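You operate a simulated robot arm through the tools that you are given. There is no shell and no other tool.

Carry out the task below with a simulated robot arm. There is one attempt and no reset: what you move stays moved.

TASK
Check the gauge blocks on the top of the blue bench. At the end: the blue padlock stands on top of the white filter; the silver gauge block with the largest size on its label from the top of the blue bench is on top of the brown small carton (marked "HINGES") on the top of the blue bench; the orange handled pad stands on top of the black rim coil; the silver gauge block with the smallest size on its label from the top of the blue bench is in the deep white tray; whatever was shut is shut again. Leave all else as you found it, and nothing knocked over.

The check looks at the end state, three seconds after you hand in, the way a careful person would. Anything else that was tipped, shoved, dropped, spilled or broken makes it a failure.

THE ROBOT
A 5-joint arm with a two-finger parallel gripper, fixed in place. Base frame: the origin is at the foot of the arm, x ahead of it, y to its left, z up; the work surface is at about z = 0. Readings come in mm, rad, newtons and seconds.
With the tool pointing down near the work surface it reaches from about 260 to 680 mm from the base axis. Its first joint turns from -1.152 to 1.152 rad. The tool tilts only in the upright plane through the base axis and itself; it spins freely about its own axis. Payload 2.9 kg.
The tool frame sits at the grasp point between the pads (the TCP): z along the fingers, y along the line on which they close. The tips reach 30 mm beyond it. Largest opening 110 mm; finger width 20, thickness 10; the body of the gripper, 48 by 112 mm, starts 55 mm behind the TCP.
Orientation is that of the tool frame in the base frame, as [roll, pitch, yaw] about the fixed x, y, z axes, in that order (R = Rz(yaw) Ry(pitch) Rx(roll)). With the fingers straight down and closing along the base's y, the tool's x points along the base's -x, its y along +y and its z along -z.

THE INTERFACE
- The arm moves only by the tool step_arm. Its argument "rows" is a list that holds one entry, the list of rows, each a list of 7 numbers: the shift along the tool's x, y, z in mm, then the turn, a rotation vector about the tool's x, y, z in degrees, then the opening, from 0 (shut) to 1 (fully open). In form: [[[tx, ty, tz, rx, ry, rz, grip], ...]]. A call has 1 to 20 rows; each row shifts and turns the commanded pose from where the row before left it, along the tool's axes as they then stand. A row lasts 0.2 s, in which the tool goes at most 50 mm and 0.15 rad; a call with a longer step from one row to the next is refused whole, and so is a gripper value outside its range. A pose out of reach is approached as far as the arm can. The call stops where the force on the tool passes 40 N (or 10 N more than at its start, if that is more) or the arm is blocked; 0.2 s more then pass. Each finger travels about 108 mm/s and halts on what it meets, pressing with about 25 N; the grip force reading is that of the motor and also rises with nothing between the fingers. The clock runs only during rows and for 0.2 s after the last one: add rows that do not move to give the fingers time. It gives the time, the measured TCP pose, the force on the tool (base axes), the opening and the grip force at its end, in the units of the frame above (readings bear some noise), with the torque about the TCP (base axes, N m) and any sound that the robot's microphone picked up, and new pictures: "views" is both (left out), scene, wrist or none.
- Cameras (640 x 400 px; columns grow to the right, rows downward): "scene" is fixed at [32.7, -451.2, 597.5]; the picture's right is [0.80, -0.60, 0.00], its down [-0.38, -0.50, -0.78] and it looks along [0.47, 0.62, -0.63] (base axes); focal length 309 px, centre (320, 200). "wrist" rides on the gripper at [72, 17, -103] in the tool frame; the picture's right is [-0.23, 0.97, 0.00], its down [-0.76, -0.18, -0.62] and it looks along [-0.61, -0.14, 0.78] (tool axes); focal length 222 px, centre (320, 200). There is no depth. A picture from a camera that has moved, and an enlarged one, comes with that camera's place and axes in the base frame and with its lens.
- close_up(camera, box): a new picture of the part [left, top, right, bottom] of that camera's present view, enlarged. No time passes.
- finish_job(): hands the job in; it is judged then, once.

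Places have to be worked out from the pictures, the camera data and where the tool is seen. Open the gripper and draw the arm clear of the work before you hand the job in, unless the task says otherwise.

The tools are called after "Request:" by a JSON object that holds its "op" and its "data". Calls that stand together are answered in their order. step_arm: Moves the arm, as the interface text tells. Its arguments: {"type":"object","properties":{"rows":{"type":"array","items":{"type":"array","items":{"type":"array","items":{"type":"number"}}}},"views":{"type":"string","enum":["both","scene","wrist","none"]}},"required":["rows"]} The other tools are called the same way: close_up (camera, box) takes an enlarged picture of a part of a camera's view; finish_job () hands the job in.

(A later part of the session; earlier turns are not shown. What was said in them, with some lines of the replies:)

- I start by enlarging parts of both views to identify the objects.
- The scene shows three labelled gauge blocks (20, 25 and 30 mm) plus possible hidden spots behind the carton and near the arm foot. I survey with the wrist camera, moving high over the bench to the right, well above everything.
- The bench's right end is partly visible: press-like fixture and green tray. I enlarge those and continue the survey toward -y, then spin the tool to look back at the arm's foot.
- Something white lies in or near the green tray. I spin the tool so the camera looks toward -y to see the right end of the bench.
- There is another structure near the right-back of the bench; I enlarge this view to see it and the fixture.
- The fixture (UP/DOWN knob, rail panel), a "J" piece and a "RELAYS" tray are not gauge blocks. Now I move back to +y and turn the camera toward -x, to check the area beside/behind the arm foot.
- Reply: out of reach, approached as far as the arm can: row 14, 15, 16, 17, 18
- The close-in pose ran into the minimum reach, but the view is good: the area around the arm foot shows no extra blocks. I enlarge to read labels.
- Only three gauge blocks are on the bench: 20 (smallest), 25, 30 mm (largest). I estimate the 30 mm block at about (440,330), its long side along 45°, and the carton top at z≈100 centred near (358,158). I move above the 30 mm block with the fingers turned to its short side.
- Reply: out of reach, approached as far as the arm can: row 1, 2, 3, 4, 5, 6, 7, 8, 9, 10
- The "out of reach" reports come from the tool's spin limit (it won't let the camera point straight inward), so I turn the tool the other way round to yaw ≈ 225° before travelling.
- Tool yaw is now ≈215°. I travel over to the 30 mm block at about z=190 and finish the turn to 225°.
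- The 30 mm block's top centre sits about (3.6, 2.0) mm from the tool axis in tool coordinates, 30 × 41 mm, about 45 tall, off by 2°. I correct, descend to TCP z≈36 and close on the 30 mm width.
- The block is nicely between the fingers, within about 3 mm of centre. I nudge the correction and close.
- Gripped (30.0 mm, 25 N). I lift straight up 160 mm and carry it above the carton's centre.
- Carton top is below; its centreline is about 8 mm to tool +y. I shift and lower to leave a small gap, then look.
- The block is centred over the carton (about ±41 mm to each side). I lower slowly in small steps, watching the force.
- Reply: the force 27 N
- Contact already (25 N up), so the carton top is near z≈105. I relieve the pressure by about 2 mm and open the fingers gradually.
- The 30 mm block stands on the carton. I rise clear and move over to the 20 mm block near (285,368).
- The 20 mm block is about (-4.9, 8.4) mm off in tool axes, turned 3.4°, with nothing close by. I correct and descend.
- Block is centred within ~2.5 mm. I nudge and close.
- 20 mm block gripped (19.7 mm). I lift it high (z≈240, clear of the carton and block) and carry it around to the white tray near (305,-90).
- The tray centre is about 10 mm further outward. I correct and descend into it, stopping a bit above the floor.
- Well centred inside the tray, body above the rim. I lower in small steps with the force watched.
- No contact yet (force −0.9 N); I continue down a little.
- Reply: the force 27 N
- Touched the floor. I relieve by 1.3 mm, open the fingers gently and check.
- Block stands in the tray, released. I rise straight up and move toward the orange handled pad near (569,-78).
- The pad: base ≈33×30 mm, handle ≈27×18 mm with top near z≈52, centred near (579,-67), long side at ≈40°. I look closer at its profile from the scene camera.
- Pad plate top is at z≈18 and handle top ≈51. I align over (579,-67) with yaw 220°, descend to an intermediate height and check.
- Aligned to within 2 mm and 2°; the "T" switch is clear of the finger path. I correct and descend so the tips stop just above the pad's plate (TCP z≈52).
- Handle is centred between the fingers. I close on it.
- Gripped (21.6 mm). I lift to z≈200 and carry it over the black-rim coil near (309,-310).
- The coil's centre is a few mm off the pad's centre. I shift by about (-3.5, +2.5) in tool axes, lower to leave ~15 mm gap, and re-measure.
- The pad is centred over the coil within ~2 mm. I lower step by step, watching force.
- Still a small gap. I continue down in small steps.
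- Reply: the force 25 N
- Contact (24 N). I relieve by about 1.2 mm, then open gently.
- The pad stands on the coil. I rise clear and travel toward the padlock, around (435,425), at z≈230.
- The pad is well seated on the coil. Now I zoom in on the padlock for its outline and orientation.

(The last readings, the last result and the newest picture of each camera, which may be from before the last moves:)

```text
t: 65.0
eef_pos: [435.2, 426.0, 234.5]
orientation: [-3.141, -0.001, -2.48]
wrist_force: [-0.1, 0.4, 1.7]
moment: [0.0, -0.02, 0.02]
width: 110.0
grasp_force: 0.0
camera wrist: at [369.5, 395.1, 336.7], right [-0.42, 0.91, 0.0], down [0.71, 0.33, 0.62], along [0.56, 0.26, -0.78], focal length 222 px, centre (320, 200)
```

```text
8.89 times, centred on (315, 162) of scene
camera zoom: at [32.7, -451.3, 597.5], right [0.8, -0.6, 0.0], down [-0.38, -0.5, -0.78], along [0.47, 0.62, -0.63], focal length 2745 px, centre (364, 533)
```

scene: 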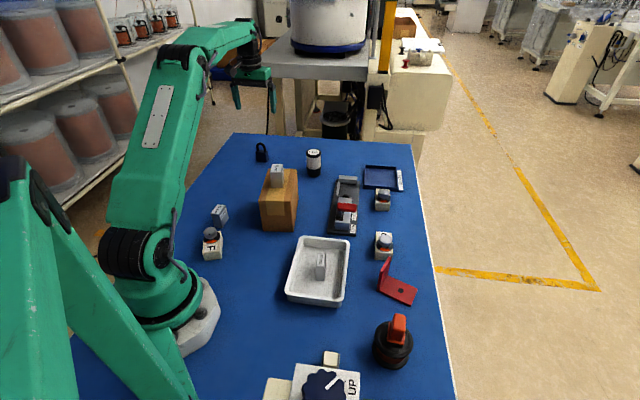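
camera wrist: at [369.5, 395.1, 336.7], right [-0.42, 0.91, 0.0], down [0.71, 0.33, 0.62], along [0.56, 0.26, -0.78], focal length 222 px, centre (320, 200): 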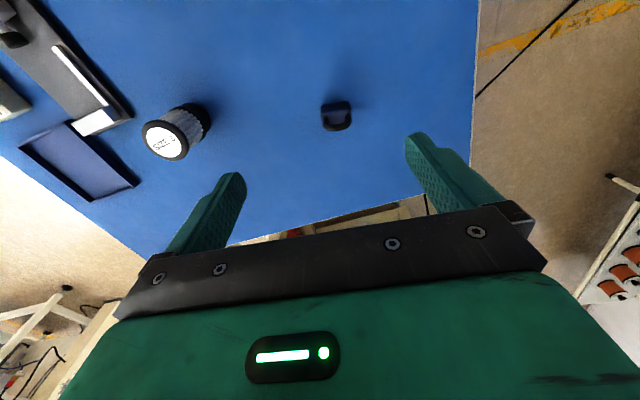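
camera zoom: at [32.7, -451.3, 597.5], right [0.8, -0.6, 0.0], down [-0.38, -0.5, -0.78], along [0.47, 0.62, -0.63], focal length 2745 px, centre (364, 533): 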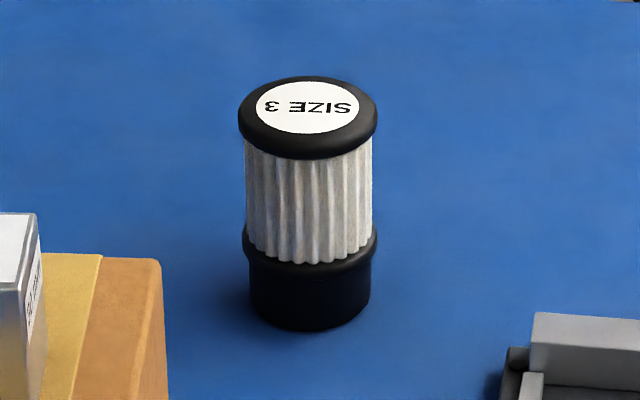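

Padlock: body ≈37×18 mm, ≈40 tall, shackle top ≈73, centred near (449,457), thickness direction at ≈32°. I turn the tool to yaw ≈121.6° (fingers across the thickness, camera on the far side), move over it and lower to z≈150 to re-measure.

Request:
{"op": "step_arm", "data": {"rows": [[[0, 0, 0, 0, 0, 8.5, 1], [0, 0, 0, 0, 0, 8.5, 1], [0, 0, 0, 0, 0, 8.5, 1], [0, 0, 0, 0, 0, 8.5, 1], [0, 0, 0, 0, 0, 8.5, 1], [0, 0, 0, 0, 0, 8.5, 1], [0, 0, 0, 0, 0, 8.5, 1], [0, 0, 0, 0, 0, 8.5, 1], [0, 0, 0, 0, 0, 8.5, 1], [0, 0, 0, 0, 0, 8.5, 1], [0, 0, 0, 0, 0, 8.5, 1], [0, 0, 0, 0, 0, 2.8, 1], [18.5, 28.1, 14, 0, 0, 0, 1], [0, 0, 35, 0, 0, 0, 1], [0, 0, 35, 0, 0, 0, 1], [0, 0, 0, 0, 0, 0, 1], [0, 0, 0, 0, 0, 0, 1]]], "views": "both"}}

Request:
{"op": "close_up", "data": {"camera": "wrist", "box": [270, 70, 370, 170]}}

Request:
{"op": "close_up", "data": {"camera": "scene", "box": [230, 110, 300, 170]}}

```text
t: 68.6
eef_pos: [449.4, 454.9, 147.5]
orientation: [-3.141, 0.001, 2.126]
wrist_force: [-0.2, 0.8, 0.1]
moment: [0.02, 0.01, 0.01]
width: 109.9
grasp_force: 0.0
camera wrist: at [427.7, 525.8, 251.3], right [0.95, 0.32, 0.0], down [0.25, -0.74, 0.62], along [0.2, -0.59, -0.78], focal length 222 px, centre (320, 200)
```

scene: 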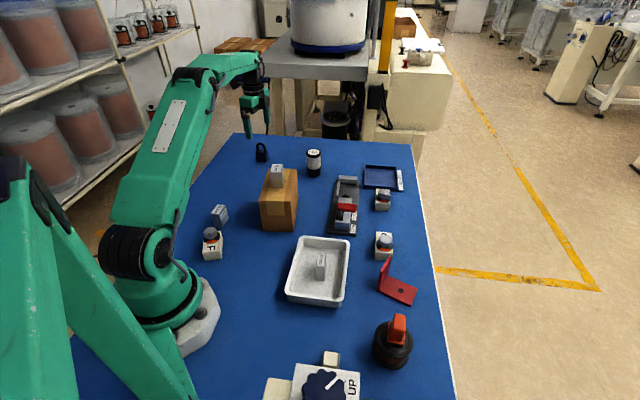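
wrist: 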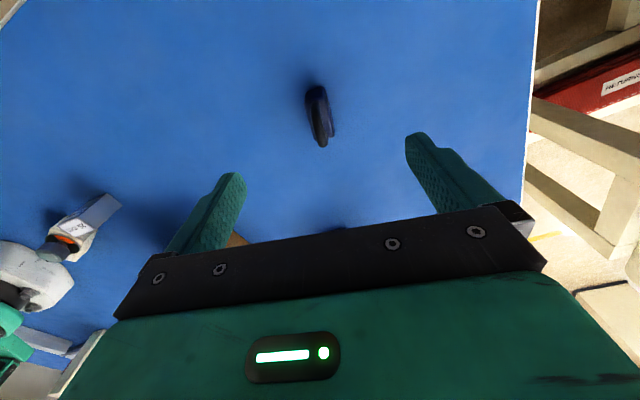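

```text
4.00 times, centred on (320, 120) of wrist
camera zoom: at [427.7, 525.8, 251.3], right [0.95, 0.32, 0.0], down [0.25, -0.74, 0.62], along [0.2, -0.59, -0.78], focal length 888 px, centre (320, 520)
```

zoom: 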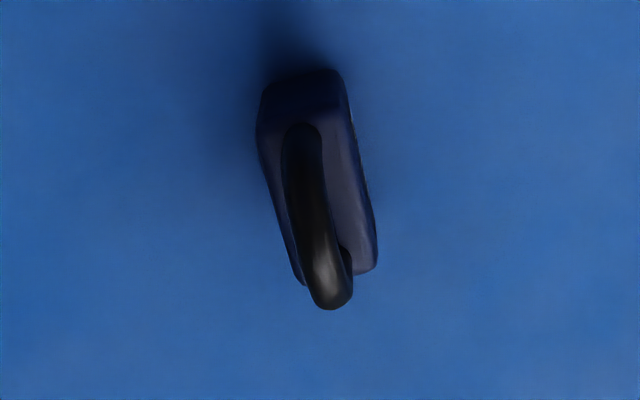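

```text
6.67 times, centred on (265, 140) of scene
camera zoom: at [32.7, -451.2, 597.5], right [0.8, -0.6, 0.0], down [-0.38, -0.5, -0.78], along [0.47, 0.62, -0.63], focal length 2059 px, centre (687, 600)
```

zoom: 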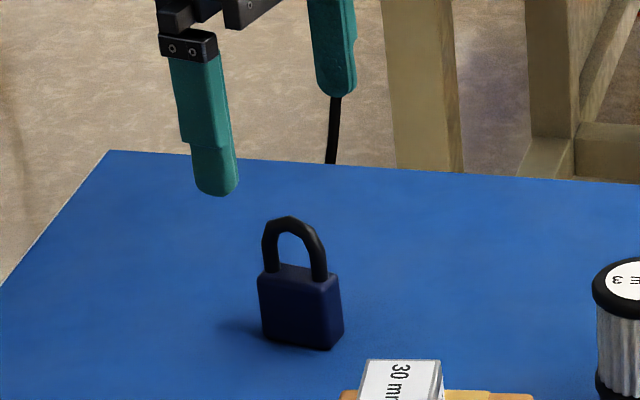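

Alignment is within 1 mm and 1°. I descend with the fingers around the body to TCP z≈42 (shackle stays below the gripper body).

Request:
{"op": "step_arm", "data": {"rows": [[[0, 0.7, 15, 0, 0, 0, 0.8], [0, 0, 30, 0, 0, 0, 0.65], [0, 0, 30, 0, 0, 0, 0.55], [0, 0, 20, 0, 0, 0, 0.5], [0, 0, 8, 0, 0, 0, 0.5], [0, 0, 2, 0, 0, 0, 0.5], [0, 0, 0, 0, 0, 0, 0.5]]], "views": "wrist"}}

Request:
{"op": "close_up", "data": {"camera": "wrist", "box": [220, 100, 420, 240]}}

Request:
{"op": "close_up", "data": {"camera": "scene", "box": [230, 110, 300, 170]}}

```text
t: 70.2
eef_pos: [450.9, 456.2, 45.4]
orientation: [-3.14, 0.001, 2.125]
wrist_force: [0.2, 0.1, 0.2]
moment: [-0.02, 0.0, -0.03]
width: 55.1
grasp_force: 0.1
camera wrist: at [428.2, 527.1, 148.7], right [0.95, 0.32, 0.0], down [0.25, -0.74, 0.62], along [0.2, -0.59, -0.78], focal length 222 px, centre (320, 200)
```

wrist: 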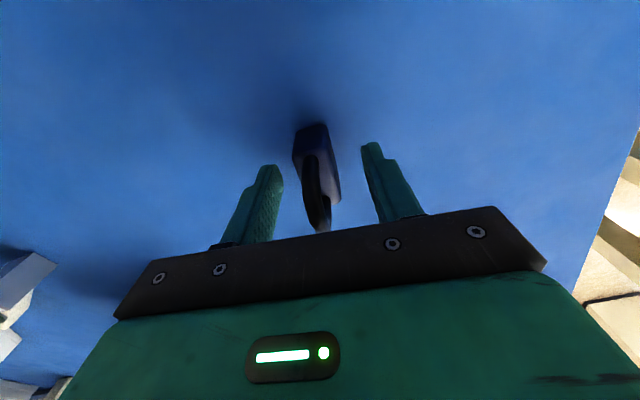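

```text
2.86 times, centred on (320, 170) of wrist
camera zoom: at [428.2, 527.1, 148.7], right [0.95, 0.32, 0.0], down [0.25, -0.74, 0.62], along [0.2, -0.59, -0.78], focal length 635 px, centre (320, 286)
```

zoom: 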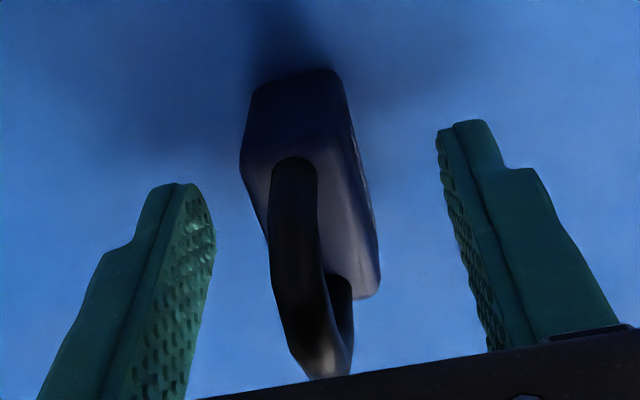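

```text
6.67 times, centred on (265, 140) of scene
camera zoom: at [32.7, -451.2, 597.5], right [0.8, -0.6, 0.0], down [-0.38, -0.5, -0.78], along [0.47, 0.62, -0.63], focal length 2059 px, centre (687, 600)
```

zoom: 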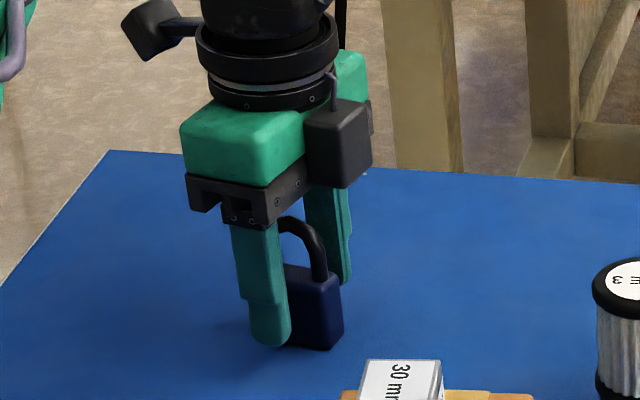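

Padlock centred between the fingers. I lower 3 mm more and close.

Request:
{"op": "step_arm", "data": {"rows": [[[0.8, -0.5, 3, 0, 0, 0, 0.5], [0, 0, 0, 0, 0, 0, 0.35], [0, 0, 0, 0, 0, 0, 0.2], [0, 0, 0, 0, 0, 0, 0], [0, 0, 0, 0, 0, 0, 0], [0, 0, 0, 0, 0, 0, 0]]], "views": "wrist"}}

Request:
{"op": "close_up", "data": {"camera": "wrist", "box": [220, 100, 420, 240]}}

```text
t: 71.6
eef_pos: [448.4, 456.8, 41.6]
orientation: [3.141, -0.001, 2.124]
wrist_force: [0.4, 0.4, 1.4]
moment: [0.01, 0.01, 0.01]
width: 21.7
grasp_force: 24.9
camera wrist: at [426.9, 528.0, 145.5], right [0.95, 0.32, 0.0], down [0.25, -0.74, 0.62], along [0.2, -0.59, -0.78], focal length 222 px, centre (320, 200)
```

wrist: 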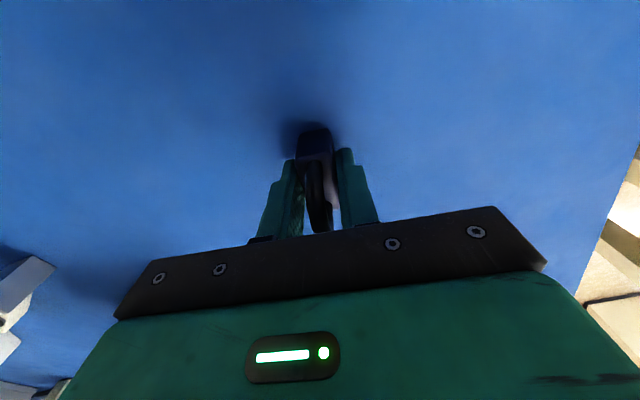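

```text
2.86 times, centred on (320, 170) of wrist
camera zoom: at [426.9, 528.0, 145.5], right [0.95, 0.32, 0.0], down [0.25, -0.74, 0.62], along [0.2, -0.59, -0.78], focal length 635 px, centre (320, 286)
```

zoom: 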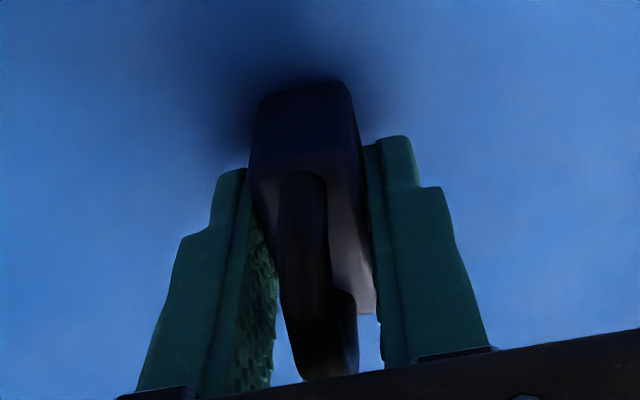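

Padlock gripped (21.7 mm). Filter top is estimated at (554,270), z≈80. I lift and carry the padlock above it.

Request:
{"op": "step_arm", "data": {"rows": [[[0, 0, -15, 0, 0, 0, 0], [0, 0, -45, 0, 0, 0, 0], [0, 0, -49, 0, 0, 0, 0], [0, 0, -49, 0, 0, 0, 0], [-42.8, -1.7, 0, 0, 0, 0, 0], [-42.8, -1.7, 0, 0, 0, 0, 0], [-42.8, -1.7, 0, 0, 0, 0, 0], [-42.8, -1.7, 0, 0, 0, 0, 0], [-42.8, -1.7, 0, 0, 0, 0, 0], [0, 0, 0, 0, 0, 0, 0], [0, 0, 0, 0, 0, 0, 0]]], "views": "both"}}

Request:
{"op": "close_up", "data": {"camera": "wrist", "box": [220, 60, 420, 240]}}

Request:
{"op": "close_up", "data": {"camera": "scene", "box": [270, 90, 370, 190]}}

```text
t: 74.0
eef_pos: [555.0, 269.2, 200.4]
orientation: [3.141, 0.001, 2.124]
wrist_force: [0.5, -0.8, -0.8]
moment: [-0.01, 0.01, 0.02]
width: 21.7
grasp_force: 25.6
camera wrist: at [532.6, 341.5, 304.1], right [0.95, 0.32, 0.0], down [0.25, -0.74, 0.62], along [0.2, -0.59, -0.78], focal length 222 px, centre (320, 200)
```

scene: 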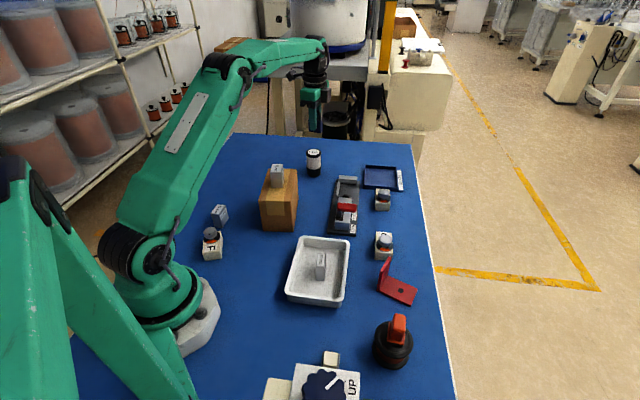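
wrist: 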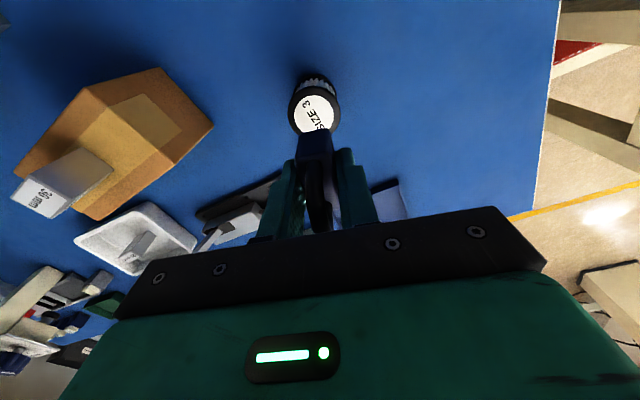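

```text
2.22 times, centred on (320, 150) of wrist
camera zoom: at [532.6, 341.5, 304.1], right [0.95, 0.32, 0.0], down [0.25, -0.74, 0.62], along [0.2, -0.59, -0.78], focal length 494 px, centre (320, 311)
```

zoom: 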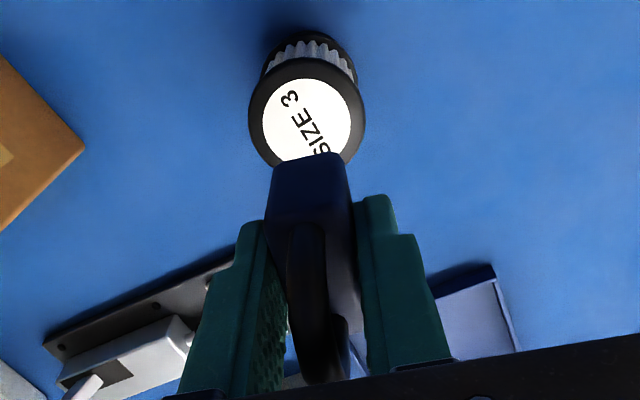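

```text
4.00 times, centred on (320, 140) of scene
camera zoom: at [32.7, -451.3, 597.5], right [0.8, -0.6, 0.0], down [-0.38, -0.5, -0.78], along [0.47, 0.62, -0.63], focal length 1235 px, centre (320, 440)
```

zoom: 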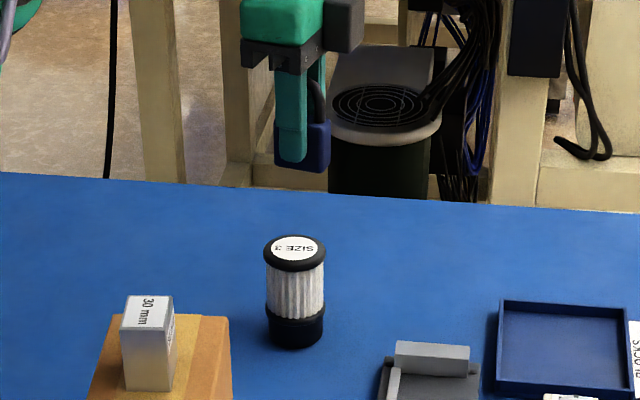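

Both views agree that the filter centre is about (5, -5) mm in tool axes from the padlock. I shift by that and lower to leave ~23 mm gap, then re-measure.

Request:
{"op": "step_arm", "data": {"rows": [[[5, -5, 10, 0, 0, 0, 0], [0, 0, 25, 0, 0, 0, 0], [0, 0, 15, 0, 0, 0, 0], [0, 0, 5, 0, 0, 0, 0], [0, 0, 0, 0, 0, 0, 0], [0, 0, 0, 0, 0, 0, 0]]], "views": "wrist"}}

Request:
{"op": "close_up", "data": {"camera": "wrist", "box": [260, 80, 380, 200]}}

Request:
{"op": "close_up", "data": {"camera": "scene", "box": [280, 110, 350, 180]}}

```text
t: 75.4
eef_pos: [545.6, 272.1, 145.3]
orientation: [-3.141, -0.001, 2.124]
wrist_force: [0.4, 0.4, -0.2]
moment: [-0.01, 0.0, 0.03]
width: 21.7
grasp_force: 25.2
camera wrist: at [524.0, 342.9, 248.3], right [0.95, 0.32, 0.0], down [0.25, -0.74, 0.62], along [0.2, -0.59, -0.78], focal length 222 px, centre (320, 200)
```

wrist: 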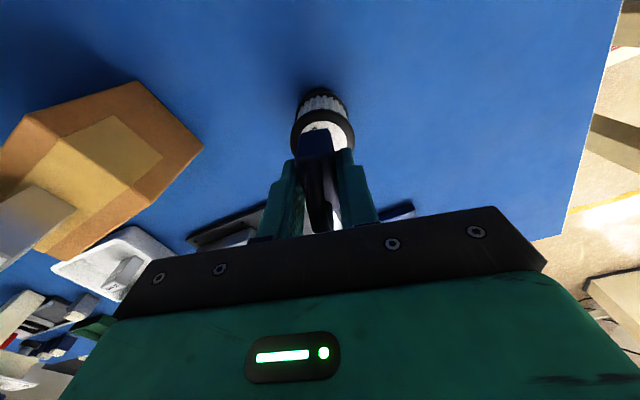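

```text
3.33 times, centred on (320, 140) of wrist
camera zoom: at [524.0, 342.9, 248.3], right [0.95, 0.32, 0.0], down [0.25, -0.74, 0.62], along [0.2, -0.59, -0.78], focal length 740 px, centre (320, 400)
```

zoom: 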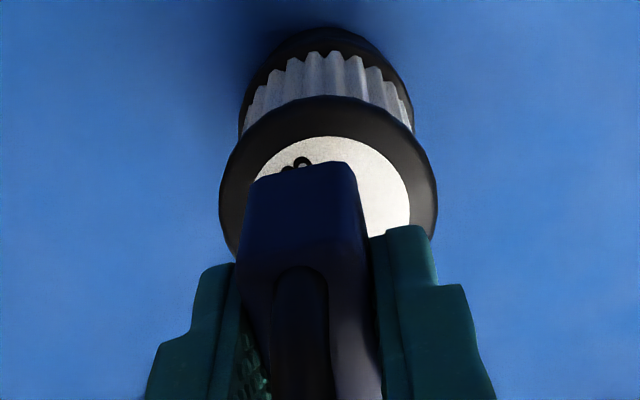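

```text
5.71 times, centred on (315, 145) of scene
camera zoom: at [32.7, -451.2, 597.5], right [0.8, -0.6, 0.0], down [-0.38, -0.5, -0.78], along [0.47, 0.62, -0.63], focal length 1765 px, centre (349, 514)
```

zoom: 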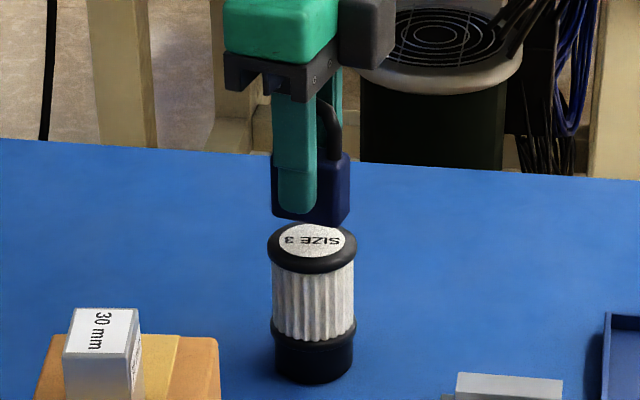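

Padlock and filter centres now agree within ~2 mm in both views. Small nudge, then lower in steps.

Request:
{"op": "step_arm", "data": {"rows": [[[-1, 0.5, 6, 0, 0, 0, 0], [0, 0, 6, 0, 0, 0, 0], [0, 0, 4, 0, 0, 0, 0], [0, 0, 0, 0, 0, 0, 0], [0, 0, 0, 0, 0, 0, 0]]], "views": "wrist"}}

Request:
{"op": "close_up", "data": {"camera": "wrist", "box": [260, 80, 380, 200]}}

Request:
{"op": "close_up", "data": {"camera": "scene", "box": [290, 130, 340, 180]}}

```text
t: 76.6
eef_pos: [548.2, 271.8, 128.9]
orientation: [3.141, 0.001, 2.123]
wrist_force: [-0.4, -0.1, -0.3]
moment: [0.01, 0.01, -0.03]
width: 21.6
grasp_force: 24.8
camera wrist: at [525.8, 342.7, 232.2], right [0.95, 0.32, 0.0], down [0.25, -0.74, 0.62], along [0.2, -0.59, -0.78], focal length 222 px, centre (320, 200)
```

wrist: 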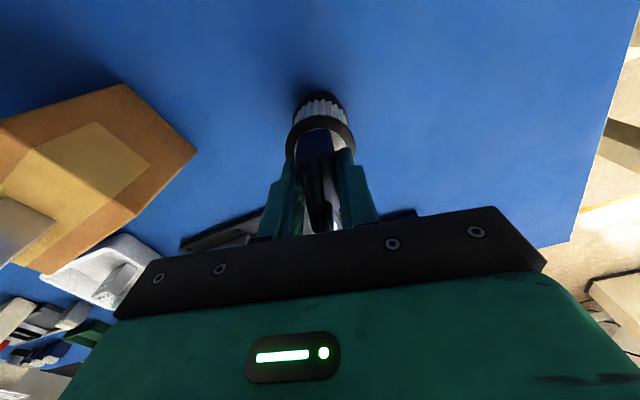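

```text
3.33 times, centred on (320, 140) of wrist
camera zoom: at [525.8, 342.7, 232.2], right [0.95, 0.32, 0.0], down [0.25, -0.74, 0.62], along [0.2, -0.59, -0.78], focal length 740 px, centre (320, 400)
```

zoom: 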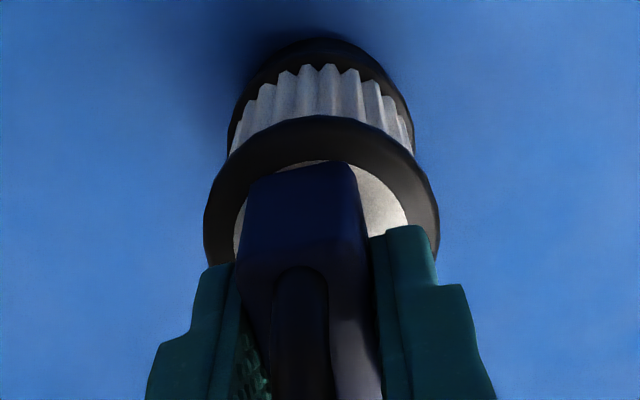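

```text
8.00 times, centred on (315, 155) of scene
camera zoom: at [32.7, -451.2, 597.5], right [0.8, -0.6, 0.0], down [-0.38, -0.5, -0.78], along [0.47, 0.62, -0.63], focal length 2470 px, centre (360, 560)
```

zoom: 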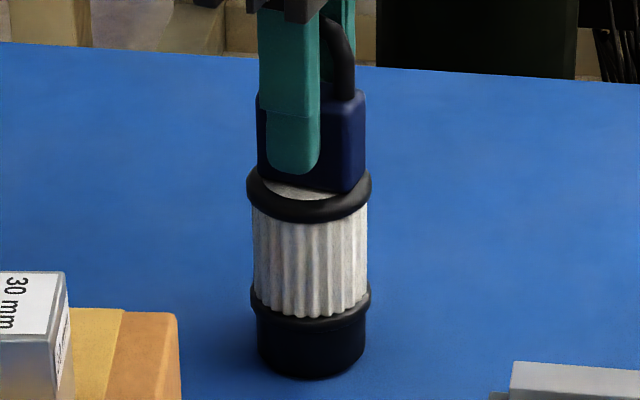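

Centred well. The gap is now about 6 mm; I continue lowering carefully.

Request:
{"op": "step_arm", "data": {"rows": [[[0, 0, 2, 0, 0, 0, 0], [0, 0, 1, 0, 0, 0, 0], [0, 0, 0, 0, 0, 0, 0]]], "views": "none"}}

```text
t: 77.4
eef_pos: [548.4, 271.8, 128.4]
orientation: [3.136, 0.0, 2.125]
wrist_force: [-2.1, -0.6, 18.5]
moment: [-0.03, 0.22, 0.01]
width: 21.8
grasp_force: 25.0
```

Contact (18 N) slightly earlier than expected. I look at how the padlock meets the filter top.

Request:
{"op": "close_up", "data": {"camera": "scene", "box": [290, 130, 340, 180]}}

Request:
{"op": "close_up", "data": {"camera": "wrist", "box": [260, 80, 380, 200]}}

```text
8.00 times, centred on (315, 155) of scene
camera zoom: at [32.6, -451.3, 597.5], right [0.8, -0.6, 0.0], down [-0.38, -0.5, -0.78], along [0.47, 0.62, -0.63], focal length 2470 px, centre (360, 560)
```

zoom: 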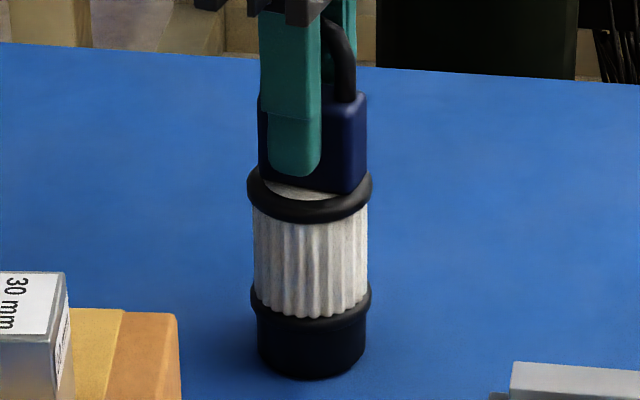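

```text
3.33 times, centred on (320, 140) of wrist
camera zoom: at [525.9, 342.4, 231.3], right [0.95, 0.32, 0.0], down [0.25, -0.74, 0.62], along [0.2, -0.59, -0.78], focal length 740 px, centre (320, 400)
```

zoom: 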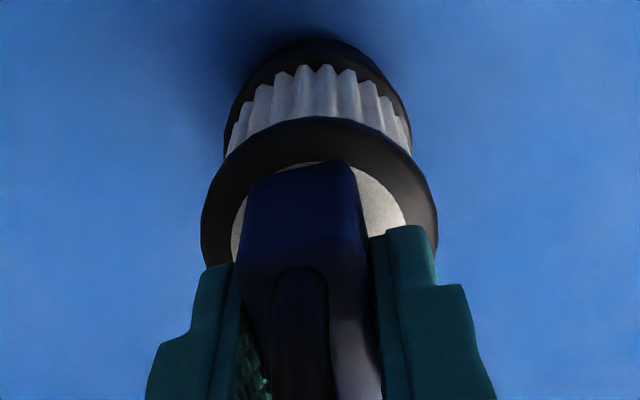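

The padlock's base is resting flat on the filter's top, centred within ~2 mm. I relieve the pressure first and check force before opening.

Request:
{"op": "step_arm", "data": {"rows": [[[0, 0, -0.7, 0, 0, 0, 0], [0, 0, 0, 0, 0, 0, 0]]], "views": "none"}}

```text
t: 78.0
eef_pos: [548.6, 271.4, 128.5]
orientation: [3.138, -0.001, 2.124]
wrist_force: [1.5, 0.1, 21.9]
moment: [-0.05, -0.08, 0.0]
width: 21.6
grasp_force: 24.7
```

Request:
{"op": "step_arm", "data": {"rows": [[[0, 0, -0.8, 0, 0, 0, 0], [0, 0, 0, 0, 0, 0, 0]]], "views": "none"}}

```text
t: 78.6
eef_pos: [548.6, 271.3, 126.2]
orientation: [3.141, 0.0, 2.125]
wrist_force: [0.5, -0.1, 19.1]
moment: [-0.04, -0.12, -0.02]
width: 21.6
grasp_force: 25.0
```

Force persists around 19 N; I raise a bit more.

Request:
{"op": "step_arm", "data": {"rows": [[[0, 0, -0.8, 0, 0, 0, 0], [0, 0, 0, 0, 0, 0, 0], [0, 0, 0, 0, 0, 0, 0]]], "views": "none"}}

Request:
{"op": "close_up", "data": {"camera": "scene", "box": [290, 130, 340, 180]}}

```text
t: 79.4
eef_pos: [548.6, 271.0, 127.6]
orientation: [-3.141, 0.0, 2.124]
wrist_force: [1.4, 0.4, 12.4]
moment: [0.1, -0.04, -0.02]
width: 21.8
grasp_force: 25.1
```

```text
8.00 times, centred on (315, 155) of scene
camera zoom: at [32.6, -451.3, 597.5], right [0.8, -0.6, 0.0], down [-0.38, -0.5, -0.78], along [0.47, 0.62, -0.63], focal length 2470 px, centre (360, 560)
```

zoom: 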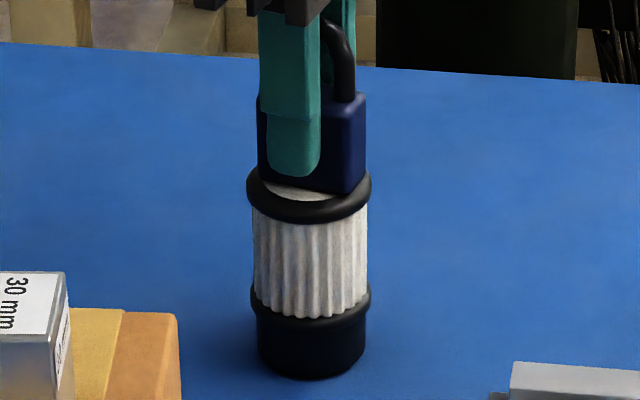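

Force is falling (12 N); one more small raise to bring it near zero.

Request:
{"op": "step_arm", "data": {"rows": [[[0, 0, -0.7, 0, 0, 0, 0], [0, 0, 0, 0, 0, 0, 0], [0, 0, 0, 0, 0, 0, 0]]], "views": "none"}}

```text
t: 80.2
eef_pos: [547.9, 271.1, 127.8]
orientation: [-3.139, 0.0, 2.123]
wrist_force: [0.3, 0.8, 4.1]
moment: [0.04, -0.08, -0.01]
width: 21.5
grasp_force: 24.4
```

Nearly unloaded (4 N). I open the fingers gently.

Request:
{"op": "step_arm", "data": {"rows": [[[0, 0, 0, 0, 0, 0, 0.21], [0, 0, 0, 0, 0, 0, 0.23], [0, 0, 0, 0, 0, 0, 0.26], [0, 0, 0, 0, 0, 0, 0.3], [0, 0, 0, 0, 0, 0, 0.36], [0, 0, 0, 0, 0, 0, 0.42], [0, 0, 0, 0, 0, 0, 0.48], [0, 0, 0, 0, 0, 0, 0.48]]], "views": "wrist"}}

Request:
{"op": "close_up", "data": {"camera": "scene", "box": [290, 130, 340, 180]}}

Request:
{"op": "close_up", "data": {"camera": "wrist", "box": [240, 80, 400, 220]}}

```text
t: 82.0
eef_pos: [547.1, 271.0, 128.4]
orientation: [-3.141, 0.0, 2.123]
wrist_force: [-0.4, 0.4, -0.3]
moment: [-0.01, -0.01, -0.01]
width: 52.6
grasp_force: 0.1
camera wrist: at [525.9, 342.6, 232.1], right [0.95, 0.32, 0.0], down [0.25, -0.74, 0.62], along [0.2, -0.59, -0.78], focal length 222 px, centre (320, 200)
```

wrist: 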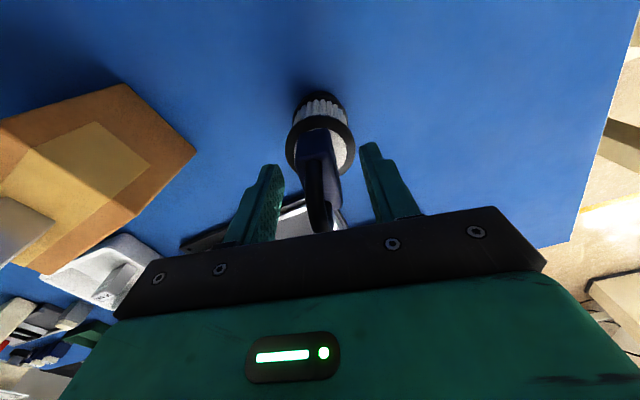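

```text
8.00 times, centred on (315, 155) of scene
camera zoom: at [32.7, -451.2, 597.5], right [0.8, -0.6, 0.0], down [-0.38, -0.5, -0.78], along [0.47, 0.62, -0.63], focal length 2470 px, centre (360, 560)
```

zoom: 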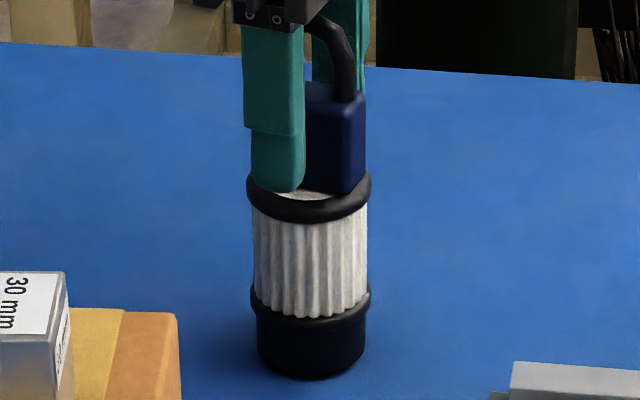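

```text
2.86 times, centred on (320, 150) of wrist
camera zoom: at [525.9, 342.6, 232.1], right [0.95, 0.32, 0.0], down [0.25, -0.74, 0.62], along [0.2, -0.59, -0.78], focal length 635 px, centre (320, 343)
```

zoom: 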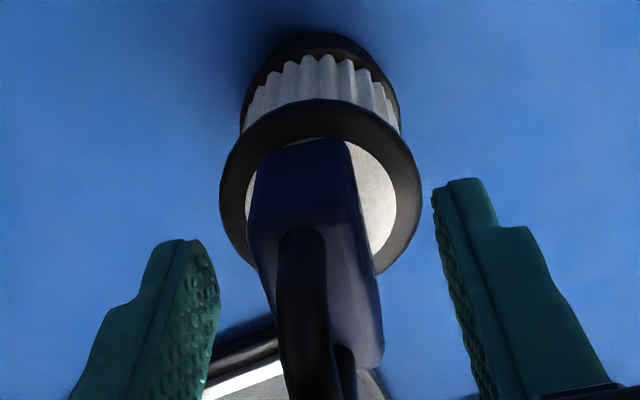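

The padlock stands upright on the filter, released. I retreat straight up slowly, then away.

Request:
{"op": "step_arm", "data": {"rows": [[[0, 0, -5, 0, 0, 0, 0.48], [0, 0, -10, 0, 0, 0, 0.48], [0, 0, -20, 0, 0, 0, 0.48], [0, 0, -30, 0, 0, 0, 0.5], [0, 0, -40, 0, 0, 0, 0.6], [0, 0, -40, 0, 0, 0, 0.8], [0, 0, 0, 0, 0, 0, 1]]], "views": "both"}}

Request:
{"op": "close_up", "data": {"camera": "scene", "box": [280, 110, 350, 190]}}

Request:
{"op": "close_up", "data": {"camera": "wrist", "box": [240, 50, 400, 190]}}

```text
t: 83.6
eef_pos: [547.5, 270.6, 273.5]
orientation: [3.14, -0.001, 2.123]
wrist_force: [0.6, -0.1, -1.1]
moment: [0.0, 0.0, 0.02]
width: 109.9
grasp_force: 0.0
camera wrist: at [525.4, 342.2, 376.1], right [0.95, 0.32, 0.0], down [0.25, -0.74, 0.62], along [0.2, -0.59, -0.78], focal length 222 px, centre (320, 200)
```

scene: 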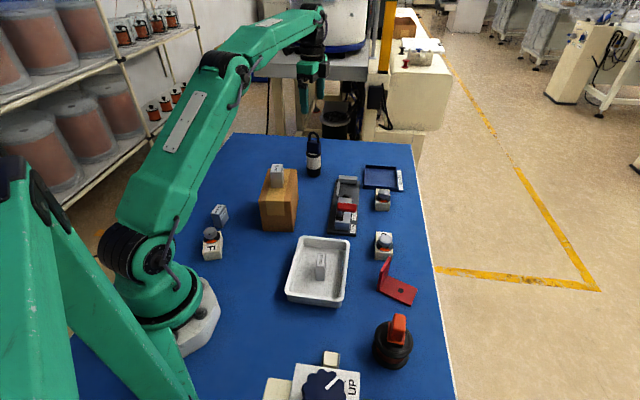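
wrist: 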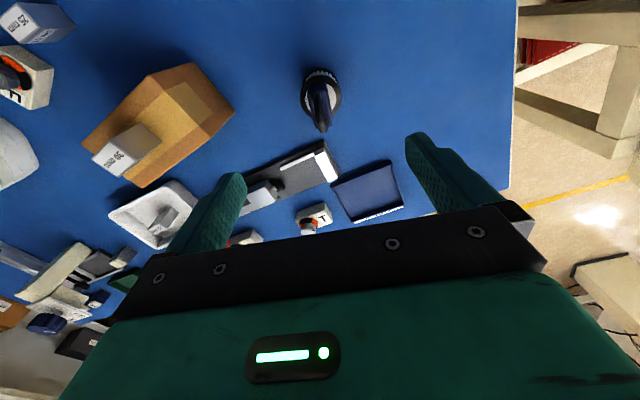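

```text
5.00 times, centred on (315, 150) of scene
camera zoom: at [32.7, -451.2, 597.5], right [0.8, -0.6, 0.0], down [-0.38, -0.5, -0.78], along [0.47, 0.62, -0.63], focal length 1544 px, centre (345, 450)
```

zoom: 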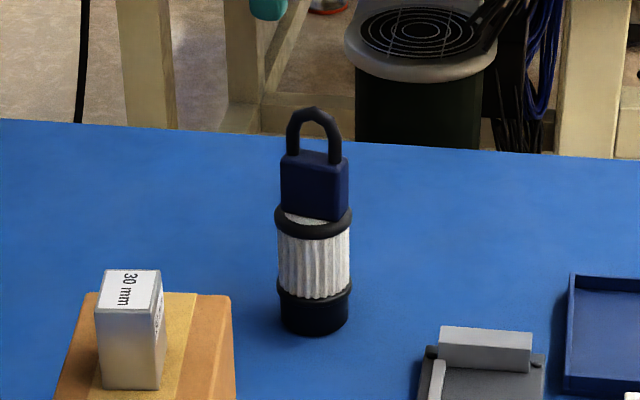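

```text
2.86 times, centred on (320, 120) of wrist
camera zoom: at [525.4, 342.2, 376.1], right [0.95, 0.32, 0.0], down [0.25, -0.74, 0.62], along [0.2, -0.59, -0.78], focal length 635 px, centre (320, 429)
```

zoom: 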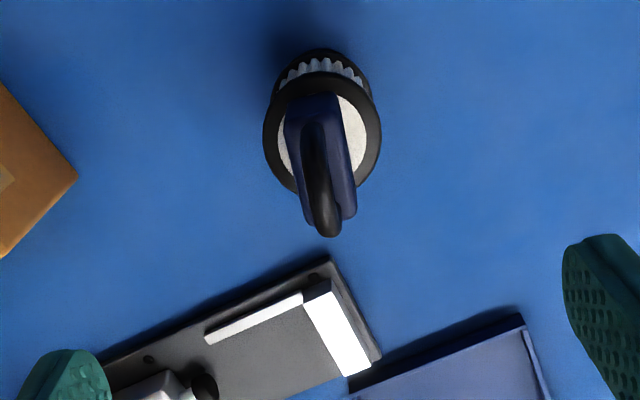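

All four placements look right: padlock on filter, 30 mm on carton, pad on coil, 20 mm in tray. I draw the arm up and back to about its starting place and do a last check.

Request:
{"op": "step_arm", "data": {"rows": [[[0, 0, -30, 0, 0, 0, 1], [0, 0, -25, 0, 0, 0, 1], [17.3, -37.5, 0, 0, 0, 0, 1], [17.3, -37.5, 0, 0, 0, 0, 1], [17.3, -37.5, 0, 0, 0, 0, 1], [17.3, -37.5, 0, 0, 0, 0, 1], [17.3, -37.5, 0, 0, 0, 0, 1], [0, 0, 0, 0, 0, 0, 1], [0, 0, 0, 0, 0, 0, 1], [0, 0, 0, 0, 0, 0, 1]]], "views": "both"}}

Request:
{"op": "close_up", "data": {"camera": "scene", "box": [180, 120, 440, 260]}}

Request:
{"op": "close_up", "data": {"camera": "scene", "box": [240, 220, 460, 400]}}

```text
t: 85.8
eef_pos: [339.3, 245.9, 327.5]
orientation: [3.141, 0.001, 2.125]
wrist_force: [0.3, -0.8, -0.5]
moment: [-0.05, -0.01, 0.02]
width: 109.9
grasp_force: 0.0
out of reach, approached as far as the arm can: row 2
camera wrist: at [317.7, 318.0, 430.1], right [0.95, 0.32, 0.0], down [0.25, -0.74, 0.62], along [0.2, -0.59, -0.78], focal length 222 px, centre (320, 200)
```

scene: 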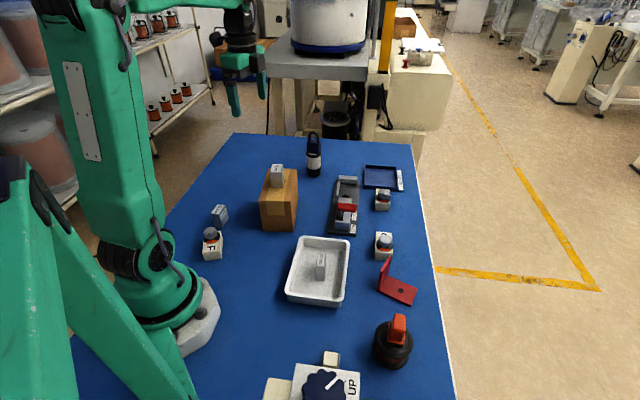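
wrist: 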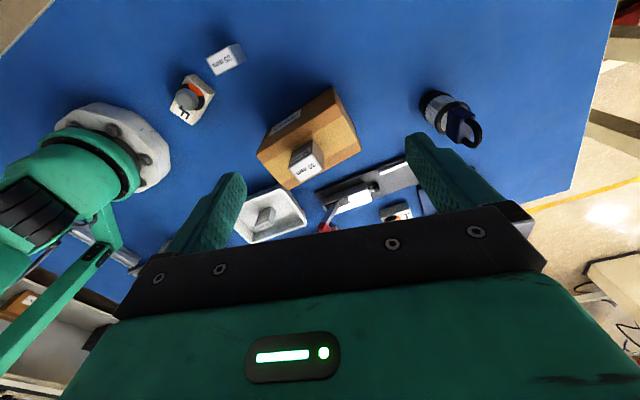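

```text
2.46 times, centred on (310, 190) of scene
camera zoom: at [32.7, -451.2, 597.5], right [0.8, -0.6, 0.0], down [-0.38, -0.5, -0.78], along [0.47, 0.62, -0.63], focal length 760 px, centre (345, 225)
```

zoom: 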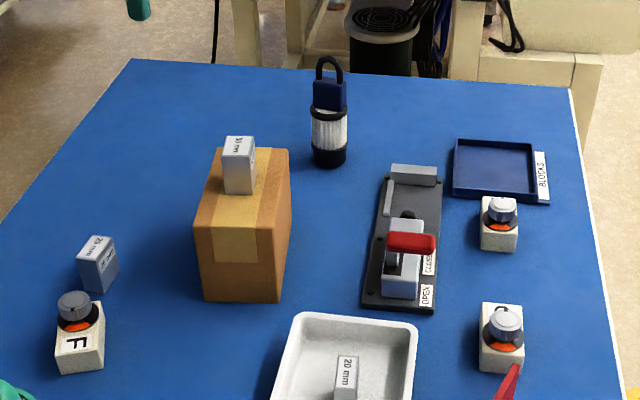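

```text
2.22 times, centred on (350, 310) of scene
camera zoom: at [32.7, -451.2, 597.5], right [0.8, -0.6, 0.0], down [-0.38, -0.5, -0.78], along [0.47, 0.62, -0.63], focal length 686 px, centre (253, -44)
```

zoom: 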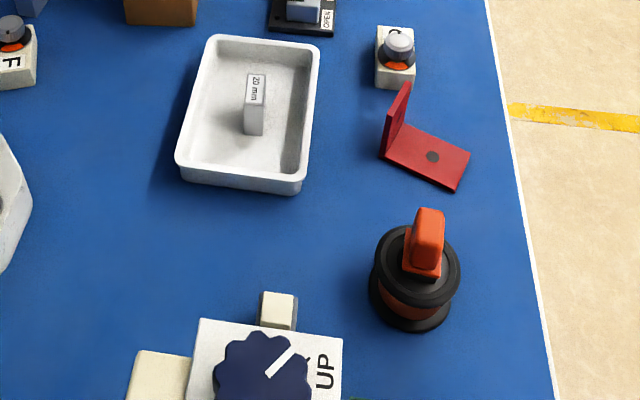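

The pictures show everything where it should be: padlock on the filter, 30 mm block on the carton, orange pad on the coil and 20 mm block in the tray. Nothing else has moved, nothing was opened, the gripper is open and the arm is clear, so I hand in.

Request:
{"op": "finish_job", "data": {}}

```text
The job is handed in.
```

The job is handed in, with all four items in place in the last pictures. I don't have the result of the check itself.

- **Gauge blocks:** three were on the bench, labelled 20, 25 and 30 mm. The 30 mm block now stands on the carton marked "HINGES", and the 20 mm block stands in the deep white tray. I left the 25 mm block where it was.
- **Padlock:** it stands upright on the white filter, close to the centre of its top.
- **Orange handled pad:** it stands on the black rim coil, within its top rim.
- **Everything else:** I opened nothing, so there was nothing to shut again. The pictures show no other item moved or knocked over. The gripper is open and the arm is back near where it started.
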